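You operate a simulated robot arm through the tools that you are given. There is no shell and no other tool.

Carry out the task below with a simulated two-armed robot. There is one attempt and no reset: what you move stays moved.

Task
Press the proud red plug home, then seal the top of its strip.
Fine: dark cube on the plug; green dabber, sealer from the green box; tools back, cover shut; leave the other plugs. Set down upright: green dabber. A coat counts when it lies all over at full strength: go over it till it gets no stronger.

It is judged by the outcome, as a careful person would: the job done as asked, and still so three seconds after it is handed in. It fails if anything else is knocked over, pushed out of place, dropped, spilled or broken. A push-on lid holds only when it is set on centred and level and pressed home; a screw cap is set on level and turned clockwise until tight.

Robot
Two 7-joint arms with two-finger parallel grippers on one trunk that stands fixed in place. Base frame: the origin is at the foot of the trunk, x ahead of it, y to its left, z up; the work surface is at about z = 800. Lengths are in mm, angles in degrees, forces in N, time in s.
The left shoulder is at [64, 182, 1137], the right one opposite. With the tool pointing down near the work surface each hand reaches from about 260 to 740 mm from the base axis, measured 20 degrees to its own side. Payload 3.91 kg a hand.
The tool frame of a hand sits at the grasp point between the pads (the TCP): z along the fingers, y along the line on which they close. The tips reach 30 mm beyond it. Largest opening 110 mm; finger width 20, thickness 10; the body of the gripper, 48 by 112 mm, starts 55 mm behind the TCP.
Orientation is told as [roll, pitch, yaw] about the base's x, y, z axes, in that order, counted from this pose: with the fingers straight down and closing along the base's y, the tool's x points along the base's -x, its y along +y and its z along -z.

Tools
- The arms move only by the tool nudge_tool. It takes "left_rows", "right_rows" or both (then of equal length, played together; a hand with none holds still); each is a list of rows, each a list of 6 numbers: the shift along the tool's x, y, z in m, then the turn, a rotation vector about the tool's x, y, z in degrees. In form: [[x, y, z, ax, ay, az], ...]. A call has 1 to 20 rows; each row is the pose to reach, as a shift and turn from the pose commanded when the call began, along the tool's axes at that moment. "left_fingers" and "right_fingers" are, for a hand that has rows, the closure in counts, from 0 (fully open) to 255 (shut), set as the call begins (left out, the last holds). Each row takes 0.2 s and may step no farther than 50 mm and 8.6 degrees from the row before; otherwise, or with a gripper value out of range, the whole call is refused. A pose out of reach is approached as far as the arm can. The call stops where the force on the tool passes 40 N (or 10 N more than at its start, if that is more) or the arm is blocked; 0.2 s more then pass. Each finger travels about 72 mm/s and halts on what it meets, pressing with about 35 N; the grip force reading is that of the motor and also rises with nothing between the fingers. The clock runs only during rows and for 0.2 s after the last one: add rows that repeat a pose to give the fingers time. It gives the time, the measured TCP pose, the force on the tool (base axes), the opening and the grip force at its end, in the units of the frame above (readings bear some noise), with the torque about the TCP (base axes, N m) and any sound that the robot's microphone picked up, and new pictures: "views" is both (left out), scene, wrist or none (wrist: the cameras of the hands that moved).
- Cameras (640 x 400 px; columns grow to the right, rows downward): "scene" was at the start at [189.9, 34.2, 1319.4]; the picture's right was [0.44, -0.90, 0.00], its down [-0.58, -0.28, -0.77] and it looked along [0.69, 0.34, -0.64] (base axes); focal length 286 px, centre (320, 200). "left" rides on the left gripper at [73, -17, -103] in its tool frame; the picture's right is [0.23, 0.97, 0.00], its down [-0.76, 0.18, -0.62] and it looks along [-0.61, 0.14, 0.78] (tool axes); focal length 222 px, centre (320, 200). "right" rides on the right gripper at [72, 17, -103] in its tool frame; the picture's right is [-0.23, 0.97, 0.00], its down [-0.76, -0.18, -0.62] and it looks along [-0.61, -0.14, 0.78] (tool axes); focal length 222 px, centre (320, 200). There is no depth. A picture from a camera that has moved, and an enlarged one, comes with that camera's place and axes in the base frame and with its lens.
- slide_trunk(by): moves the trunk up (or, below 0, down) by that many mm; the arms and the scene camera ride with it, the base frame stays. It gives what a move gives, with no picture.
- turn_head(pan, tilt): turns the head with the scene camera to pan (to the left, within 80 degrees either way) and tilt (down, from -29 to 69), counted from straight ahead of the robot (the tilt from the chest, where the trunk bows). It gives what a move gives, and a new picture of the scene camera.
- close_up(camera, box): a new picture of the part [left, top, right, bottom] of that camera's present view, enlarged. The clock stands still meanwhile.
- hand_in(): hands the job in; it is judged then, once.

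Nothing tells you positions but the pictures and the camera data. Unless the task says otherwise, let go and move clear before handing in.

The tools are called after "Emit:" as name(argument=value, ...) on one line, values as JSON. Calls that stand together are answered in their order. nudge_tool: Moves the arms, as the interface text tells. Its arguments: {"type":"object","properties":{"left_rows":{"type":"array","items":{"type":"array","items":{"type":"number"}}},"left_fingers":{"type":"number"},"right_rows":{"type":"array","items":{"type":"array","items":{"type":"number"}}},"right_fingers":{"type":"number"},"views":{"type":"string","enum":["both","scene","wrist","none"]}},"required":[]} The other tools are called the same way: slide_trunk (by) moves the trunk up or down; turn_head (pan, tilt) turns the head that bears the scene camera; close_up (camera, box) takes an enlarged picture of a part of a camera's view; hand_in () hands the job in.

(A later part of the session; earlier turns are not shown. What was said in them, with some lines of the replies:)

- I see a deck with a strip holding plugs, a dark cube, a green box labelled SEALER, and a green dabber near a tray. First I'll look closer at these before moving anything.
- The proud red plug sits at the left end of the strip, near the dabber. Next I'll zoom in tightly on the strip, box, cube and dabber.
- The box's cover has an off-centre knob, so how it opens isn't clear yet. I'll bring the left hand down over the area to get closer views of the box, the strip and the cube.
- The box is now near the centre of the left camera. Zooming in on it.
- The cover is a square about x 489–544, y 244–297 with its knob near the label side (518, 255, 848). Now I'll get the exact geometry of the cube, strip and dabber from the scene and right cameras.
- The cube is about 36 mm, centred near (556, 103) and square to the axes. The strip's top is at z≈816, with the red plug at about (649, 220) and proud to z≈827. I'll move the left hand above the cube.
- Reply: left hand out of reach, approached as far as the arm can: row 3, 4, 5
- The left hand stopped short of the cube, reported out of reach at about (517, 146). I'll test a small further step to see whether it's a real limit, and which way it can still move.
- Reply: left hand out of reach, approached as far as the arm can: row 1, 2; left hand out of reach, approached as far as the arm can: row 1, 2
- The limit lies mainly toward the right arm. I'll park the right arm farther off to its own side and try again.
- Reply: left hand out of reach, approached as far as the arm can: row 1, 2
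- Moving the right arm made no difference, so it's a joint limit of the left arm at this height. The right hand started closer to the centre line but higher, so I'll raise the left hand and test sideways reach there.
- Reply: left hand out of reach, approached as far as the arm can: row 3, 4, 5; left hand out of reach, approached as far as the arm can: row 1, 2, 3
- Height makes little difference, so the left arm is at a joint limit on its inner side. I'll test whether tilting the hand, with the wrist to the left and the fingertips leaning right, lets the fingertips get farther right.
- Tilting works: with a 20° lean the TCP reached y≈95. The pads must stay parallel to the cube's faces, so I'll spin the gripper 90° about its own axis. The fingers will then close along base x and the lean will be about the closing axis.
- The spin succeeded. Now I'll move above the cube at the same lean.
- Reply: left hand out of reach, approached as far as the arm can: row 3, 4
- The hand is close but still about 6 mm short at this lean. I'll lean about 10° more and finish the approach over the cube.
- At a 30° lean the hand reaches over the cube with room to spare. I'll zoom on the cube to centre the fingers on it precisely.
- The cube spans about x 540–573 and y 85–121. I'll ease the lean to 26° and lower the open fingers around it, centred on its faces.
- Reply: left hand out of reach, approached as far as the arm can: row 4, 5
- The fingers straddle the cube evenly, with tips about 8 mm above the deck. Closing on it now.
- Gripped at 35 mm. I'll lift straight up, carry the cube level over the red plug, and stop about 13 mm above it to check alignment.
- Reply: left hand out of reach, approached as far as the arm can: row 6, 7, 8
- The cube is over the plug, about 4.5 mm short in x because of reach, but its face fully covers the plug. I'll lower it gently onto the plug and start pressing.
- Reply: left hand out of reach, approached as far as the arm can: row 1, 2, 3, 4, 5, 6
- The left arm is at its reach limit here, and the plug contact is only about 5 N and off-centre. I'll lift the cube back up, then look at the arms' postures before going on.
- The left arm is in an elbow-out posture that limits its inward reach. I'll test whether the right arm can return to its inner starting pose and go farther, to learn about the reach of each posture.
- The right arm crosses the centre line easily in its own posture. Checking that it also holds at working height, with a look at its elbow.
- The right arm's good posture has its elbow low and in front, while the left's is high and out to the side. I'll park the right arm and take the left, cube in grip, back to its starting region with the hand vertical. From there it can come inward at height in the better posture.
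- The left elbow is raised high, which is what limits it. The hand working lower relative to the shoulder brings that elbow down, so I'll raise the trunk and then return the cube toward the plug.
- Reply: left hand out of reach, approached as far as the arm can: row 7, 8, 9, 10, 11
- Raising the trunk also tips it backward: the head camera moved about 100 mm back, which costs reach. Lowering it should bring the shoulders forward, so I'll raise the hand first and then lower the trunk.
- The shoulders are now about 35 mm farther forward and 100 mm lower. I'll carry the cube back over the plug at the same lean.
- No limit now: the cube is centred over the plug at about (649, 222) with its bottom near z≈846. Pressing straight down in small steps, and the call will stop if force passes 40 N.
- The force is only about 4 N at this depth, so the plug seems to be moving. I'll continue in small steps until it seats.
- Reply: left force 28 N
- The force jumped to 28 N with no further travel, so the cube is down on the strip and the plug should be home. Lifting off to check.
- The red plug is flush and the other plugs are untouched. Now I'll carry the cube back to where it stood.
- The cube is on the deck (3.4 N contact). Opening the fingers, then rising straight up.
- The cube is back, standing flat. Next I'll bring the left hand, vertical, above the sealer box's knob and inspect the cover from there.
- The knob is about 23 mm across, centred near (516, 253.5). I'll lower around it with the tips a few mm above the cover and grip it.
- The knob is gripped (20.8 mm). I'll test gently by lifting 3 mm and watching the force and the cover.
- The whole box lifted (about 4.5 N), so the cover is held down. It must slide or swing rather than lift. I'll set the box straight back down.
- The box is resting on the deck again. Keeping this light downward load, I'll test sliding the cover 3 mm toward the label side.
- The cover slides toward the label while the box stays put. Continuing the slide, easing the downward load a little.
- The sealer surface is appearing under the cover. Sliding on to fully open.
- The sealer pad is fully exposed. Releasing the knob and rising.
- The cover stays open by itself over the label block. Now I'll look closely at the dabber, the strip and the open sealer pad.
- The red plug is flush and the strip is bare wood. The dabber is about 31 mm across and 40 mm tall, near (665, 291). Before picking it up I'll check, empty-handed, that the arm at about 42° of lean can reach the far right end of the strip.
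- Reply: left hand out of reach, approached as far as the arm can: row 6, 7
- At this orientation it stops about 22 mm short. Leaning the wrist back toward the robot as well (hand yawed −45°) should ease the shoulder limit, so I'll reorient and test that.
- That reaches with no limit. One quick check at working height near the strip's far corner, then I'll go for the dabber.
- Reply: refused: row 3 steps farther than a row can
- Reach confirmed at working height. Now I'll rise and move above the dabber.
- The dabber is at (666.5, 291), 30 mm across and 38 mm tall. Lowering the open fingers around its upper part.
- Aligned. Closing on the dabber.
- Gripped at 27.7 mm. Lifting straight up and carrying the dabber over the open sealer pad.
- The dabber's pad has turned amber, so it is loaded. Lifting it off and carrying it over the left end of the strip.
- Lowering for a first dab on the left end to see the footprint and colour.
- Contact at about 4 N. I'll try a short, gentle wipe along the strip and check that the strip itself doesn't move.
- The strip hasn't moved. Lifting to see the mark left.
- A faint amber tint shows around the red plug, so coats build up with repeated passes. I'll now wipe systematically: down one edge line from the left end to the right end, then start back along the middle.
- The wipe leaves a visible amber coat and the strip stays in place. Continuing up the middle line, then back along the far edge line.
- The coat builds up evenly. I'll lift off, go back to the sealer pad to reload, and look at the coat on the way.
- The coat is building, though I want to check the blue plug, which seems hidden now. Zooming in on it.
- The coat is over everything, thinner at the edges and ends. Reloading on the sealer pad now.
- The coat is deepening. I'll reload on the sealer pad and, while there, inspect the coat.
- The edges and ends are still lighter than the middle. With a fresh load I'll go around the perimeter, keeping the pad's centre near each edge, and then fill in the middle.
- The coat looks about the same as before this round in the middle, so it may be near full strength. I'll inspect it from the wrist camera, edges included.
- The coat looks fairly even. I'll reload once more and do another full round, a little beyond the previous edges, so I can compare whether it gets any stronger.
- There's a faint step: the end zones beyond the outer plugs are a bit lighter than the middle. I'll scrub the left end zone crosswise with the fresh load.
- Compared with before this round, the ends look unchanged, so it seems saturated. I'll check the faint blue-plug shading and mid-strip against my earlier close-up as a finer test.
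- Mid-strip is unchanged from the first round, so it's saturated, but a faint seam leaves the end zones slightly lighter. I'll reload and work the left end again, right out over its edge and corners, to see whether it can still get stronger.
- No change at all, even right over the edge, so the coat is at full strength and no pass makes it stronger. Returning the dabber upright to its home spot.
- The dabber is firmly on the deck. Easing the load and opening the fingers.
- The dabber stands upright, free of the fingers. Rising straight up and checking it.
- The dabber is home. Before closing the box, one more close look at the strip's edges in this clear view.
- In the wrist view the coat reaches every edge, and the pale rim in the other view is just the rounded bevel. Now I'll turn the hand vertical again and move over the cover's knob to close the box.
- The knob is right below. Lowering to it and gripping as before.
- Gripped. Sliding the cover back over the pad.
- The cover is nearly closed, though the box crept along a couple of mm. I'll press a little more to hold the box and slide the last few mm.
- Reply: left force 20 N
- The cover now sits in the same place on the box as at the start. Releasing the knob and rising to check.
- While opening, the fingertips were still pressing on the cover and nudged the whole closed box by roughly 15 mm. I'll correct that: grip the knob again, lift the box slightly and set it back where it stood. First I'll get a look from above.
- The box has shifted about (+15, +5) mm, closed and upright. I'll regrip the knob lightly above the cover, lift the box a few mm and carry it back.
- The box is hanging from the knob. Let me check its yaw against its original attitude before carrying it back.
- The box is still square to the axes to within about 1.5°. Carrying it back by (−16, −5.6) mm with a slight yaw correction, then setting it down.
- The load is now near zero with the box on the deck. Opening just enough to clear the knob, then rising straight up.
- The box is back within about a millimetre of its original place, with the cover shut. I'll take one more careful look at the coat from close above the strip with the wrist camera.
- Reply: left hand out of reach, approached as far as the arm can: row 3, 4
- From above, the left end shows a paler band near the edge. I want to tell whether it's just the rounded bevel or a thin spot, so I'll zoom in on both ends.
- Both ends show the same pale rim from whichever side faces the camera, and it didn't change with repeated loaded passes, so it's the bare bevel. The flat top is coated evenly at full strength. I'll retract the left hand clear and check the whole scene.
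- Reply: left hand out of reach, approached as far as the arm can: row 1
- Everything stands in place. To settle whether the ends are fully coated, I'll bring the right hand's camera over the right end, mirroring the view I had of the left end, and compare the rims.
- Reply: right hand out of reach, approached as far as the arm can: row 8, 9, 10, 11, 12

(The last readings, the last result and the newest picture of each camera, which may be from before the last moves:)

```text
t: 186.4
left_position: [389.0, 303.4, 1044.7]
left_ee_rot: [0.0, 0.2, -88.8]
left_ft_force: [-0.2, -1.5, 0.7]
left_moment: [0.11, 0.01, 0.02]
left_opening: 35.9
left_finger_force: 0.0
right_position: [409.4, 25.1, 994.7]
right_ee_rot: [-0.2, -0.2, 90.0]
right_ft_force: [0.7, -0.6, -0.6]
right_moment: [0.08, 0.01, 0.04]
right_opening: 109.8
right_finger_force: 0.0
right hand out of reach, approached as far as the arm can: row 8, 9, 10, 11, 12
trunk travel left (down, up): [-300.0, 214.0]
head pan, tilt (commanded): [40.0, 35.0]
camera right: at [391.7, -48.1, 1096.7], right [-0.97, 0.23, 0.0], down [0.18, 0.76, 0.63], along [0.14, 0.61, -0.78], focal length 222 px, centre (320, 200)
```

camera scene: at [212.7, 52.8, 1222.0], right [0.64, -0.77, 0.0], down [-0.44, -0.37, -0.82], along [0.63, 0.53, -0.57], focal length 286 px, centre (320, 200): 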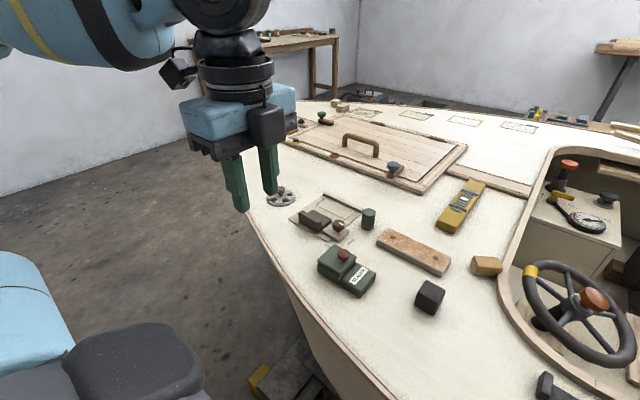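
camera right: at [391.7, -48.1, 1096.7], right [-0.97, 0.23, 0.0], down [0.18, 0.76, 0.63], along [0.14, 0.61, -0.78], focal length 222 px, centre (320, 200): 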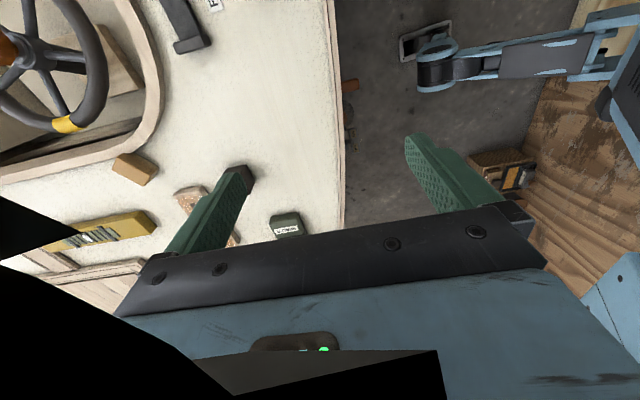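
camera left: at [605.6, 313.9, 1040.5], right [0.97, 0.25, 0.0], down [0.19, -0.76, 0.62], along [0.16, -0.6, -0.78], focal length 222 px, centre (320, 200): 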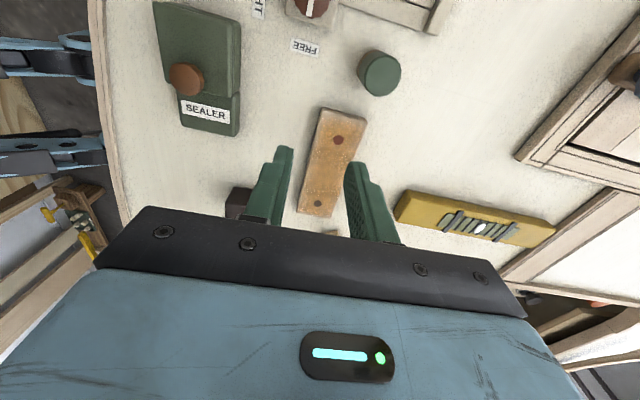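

The right arm can't take that yaw well; it pulled back toward the body. I'll undo the turn and use a smaller yaw instead.

Emit:
nudge_tool(right_rows=[[0, 0, 0, 0, 0, 8.2], [0, 0, 0, 0, 0, 16.4], [0, 0, 0, 0, 0, 24.6], [0, 0, 0, 0, 0, 32.8], [0, 0, 0, 0, 0, 41], [0, 0, 0, 0, 0, 49.2], [0, 0, 0, 0, 0, 57.4], [0, 0, 0, 0, 0, 65.6], [0, 0, 0, 0, 0, 73.8], [0, 0, 0, 0, 0, 82], [0, 0, 0, 0, 0, 90], [0, 0, 0, 0, 0, 90]], views="scene")

```text
t: 189.1
left_position: [388.2, 307.5, 1043.2]
left_ee_rot: [0.1, 0.0, -88.7]
left_ft_force: [-0.4, 0.7, -0.1]
left_moment: [0.02, -0.04, 0.04]
left_opening: 35.7
left_finger_force: 0.0
right_position: [405.3, 31.2, 995.9]
right_ee_rot: [0.0, -0.1, -0.1]
right_ft_force: [-0.3, -0.5, 0.0]
right_moment: [0.0, -0.02, -0.04]
right_opening: 109.9
right_finger_force: 0.0
trunk travel left (down, up): [-300.0, 214.0]
head pan, tilt (commanded): [40.0, 35.0]
camera scene: at [212.2, 53.1, 1222.1], right [0.64, -0.77, 0.0], down [-0.44, -0.37, -0.82], along [0.63, 0.53, -0.57], focal length 286 px, centre (320, 200)
```

scene: 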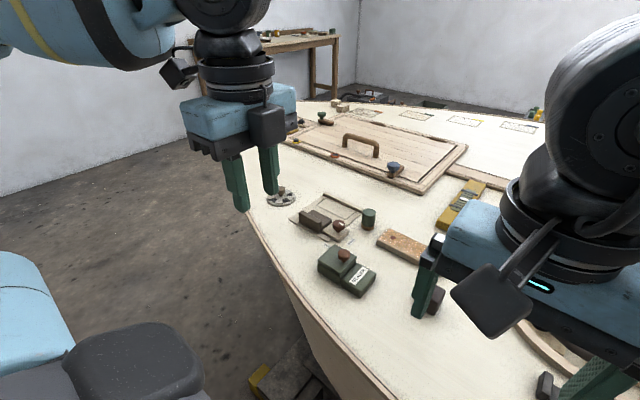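

Emit:
nudge_tool(right_rows=[[-0.039, 0.0058, 0.0122, 0, 0, 0], [-0.078, 0.0116, 0.0244, 0, 0, 0], [-0.117, 0.0174, 0.0366, 0, 0, 0], [-0.156, 0.0232, 0.0488, 0, 0, 0], [-0.195, 0.029, 0.061, 0, 0, 0], [-0.195, 0.029, 0.061, 0, 0, 0]], views="wrist")

Emit:
close_up(camera="right", box=[320, 60, 520, 220])

```text
t: 190.4
left_position: [389.2, 306.1, 1044.1]
left_ee_rot: [0.1, -0.2, -88.6]
left_ft_force: [0.0, -0.3, 0.2]
left_moment: [0.01, 0.03, 0.0]
left_opening: 35.9
left_finger_force: 0.0
right_position: [601.2, 57.8, 933.5]
right_ee_rot: [-0.1, -0.1, 0.1]
right_ft_force: [-0.1, 0.8, 0.2]
right_moment: [0.03, -0.03, 0.0]
right_opening: 110.1
right_finger_force: 0.1
trunk travel left (down, up): [-300.0, 214.0]
head pan, tilt (commanded): [40.0, 35.0]
camera right: at [528.9, 75.0, 1035.5], right [0.23, 0.97, 0.0], down [0.76, -0.18, 0.62], along [0.61, -0.14, -0.78], focal length 222 px, centre (320, 200)
```

right: 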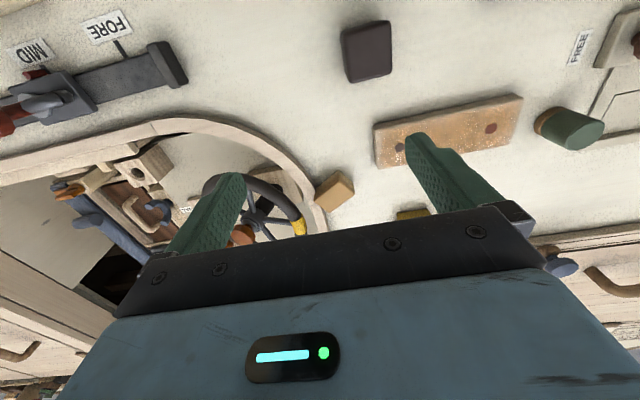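

```text
2.50 times, centred on (420, 140) of right
camera zoom: at [528.9, 75.0, 1035.5], right [0.23, 0.97, 0.0], down [0.76, -0.18, 0.62], along [0.61, -0.14, -0.78], focal length 555 px, centre (70, 350)
```

zoom: 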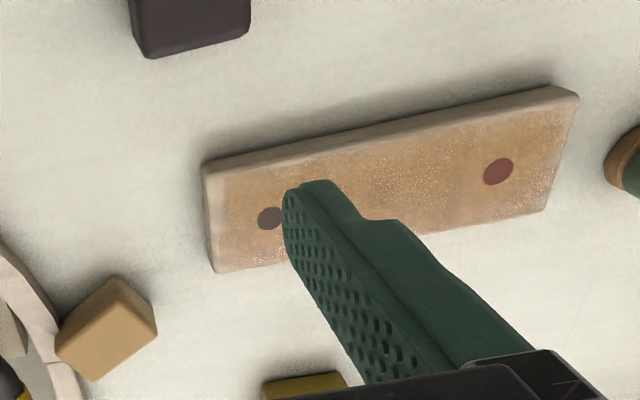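

Emit:
close_up(camera="right", box=[395, 110, 445, 175])

Emit:
close_up(camera="right", box=[480, 85, 560, 150])

```text
6.15 times, centred on (420, 142) of right
camera zoom: at [528.9, 75.0, 1035.5], right [0.23, 0.97, 0.0], down [0.76, -0.18, 0.62], along [0.61, -0.14, -0.78], focal length 1367 px, centre (-295, 554)
```

zoom: 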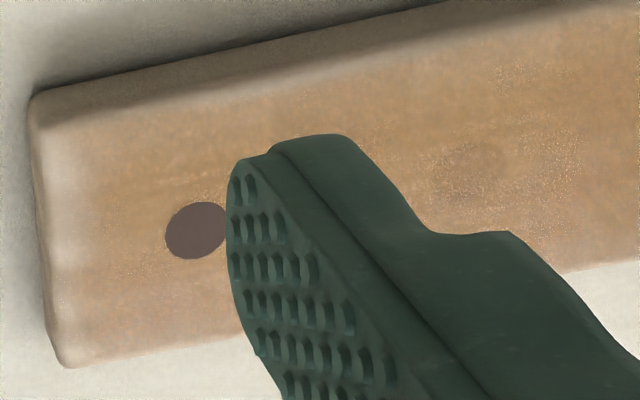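

```text
6.15 times, centred on (520, 118) of right
camera zoom: at [528.9, 75.0, 1035.5], right [0.23, 0.97, 0.0], down [0.76, -0.18, 0.62], along [0.61, -0.14, -0.78], focal length 1367 px, centre (-911, 708)
```

zoom: 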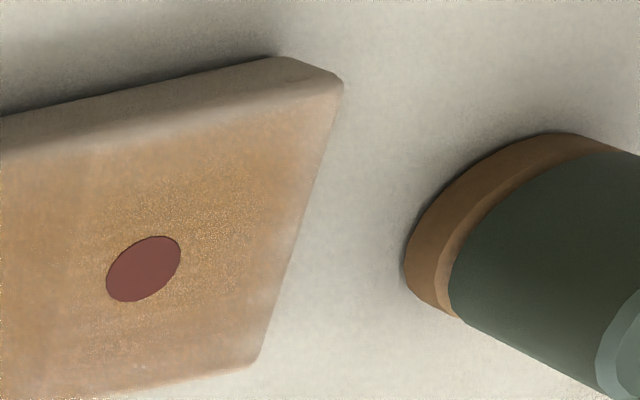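

From this mirrored side the end facing the camera shows the same wide rim and the far end a narrow one. So the rim is the rounded edge, and the flat top is evenly coated. Retracting the right hand clear.

Emit:
nudge_tool(right_rows=[[0, 0, -0.04, 0, 0, 0], [0, 0, -0.085, 0, 0, 0], [0.025, -0.04, -0.09, 0, 0, 0], [0.05, -0.08, -0.095, 0, 0, 0], [0.075, -0.12, -0.1, 0, 0, 0], [0.1, -0.16, -0.1, 0, 0, 0], [0.12, -0.2, -0.1, 0, 0, 0], [0.14, -0.24, -0.105, 0, 0, 0], [0.16, -0.28, -0.105, 0, 0, 0], [0.18, -0.32, -0.105, 0, 0, 0], [0.195, -0.355, -0.105, 0, 0, 0], [0.195, -0.355, -0.105, 0, 0, 0]], views="scene")

Emit:
close_up(camera="scene", box=[300, 190, 460, 320])

```text
t: 193.1
left_position: [388.3, 307.3, 1042.7]
left_ee_rot: [0.0, 0.0, -88.7]
left_ft_force: [0.9, -1.2, -0.6]
left_moment: [0.05, 0.04, -0.02]
left_opening: 35.8
left_finger_force: 0.0
right_position: [404.0, -295.1, 1040.7]
right_ee_rot: [0.0, 0.0, 0.0]
right_ft_force: [-0.1, 0.3, -0.1]
right_moment: [0.0, 0.02, -0.01]
right_opening: 110.1
right_finger_force: 0.1
trunk travel left (down, up): [-300.0, 214.0]
head pan, tilt (commanded): [40.0, 35.0]
camera scene: at [212.5, 53.4, 1222.0], right [0.64, -0.77, 0.0], down [-0.44, -0.37, -0.82], along [0.63, 0.53, -0.57], focal length 286 px, centre (320, 200)
```

scene: 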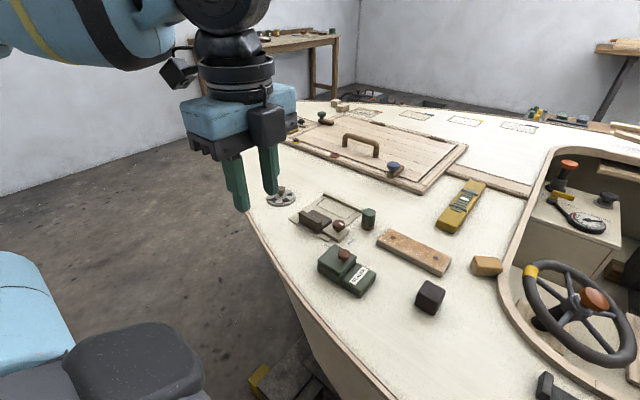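

```text
3.08 times, centred on (380, 255) of scene
camera zoom: at [212.5, 53.4, 1222.0], right [0.64, -0.77, 0.0], down [-0.44, -0.37, -0.82], along [0.63, 0.53, -0.57], focal length 881 px, centre (135, 31)
```

zoom: 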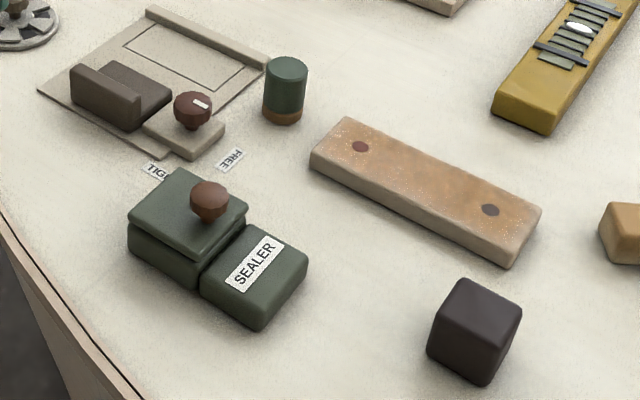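

The red plug is pressed flush and the strip's top carries an even coat that gets no stronger. The dabber and cube are back, the dabber upright, and the sealer box is shut in its place. Both hands are clear, so I'm handing in.

Emit:
hand_in()

```text
The job is handed in.
```

I've handed the job in. The red plug is pressed flush, the top of its strip is sealed, and the sealer box's cover is shut.

- **Plug:** I pressed it home with the dark cube until the cube sat on the strip at about 28 N. I didn't press the other two plugs on purpose, but the dabber passed over them while coating. The blue one now sits under the sealer.
- **Coat:** I reloaded the dabber five times and went over the whole top, including the ends and corners, until more passes made no visible difference. A paler rim shows along the edges. It looks the same on both ends, so I took it to be the rounded edge of the strip rather than a thin spot.
- **Box:** While I was releasing the cover knob, the fingers nudged the closed box about 15 mm. I lifted it back by the knob, and it now stands within about 1 mm of where it started.
- **Tools:** The cube is back where it stood. The dabber is upright in its place, to within about 1–2 mm.

The wet dabber is standing on the deck, as it did dry at the start. I didn't check for a mark under it.
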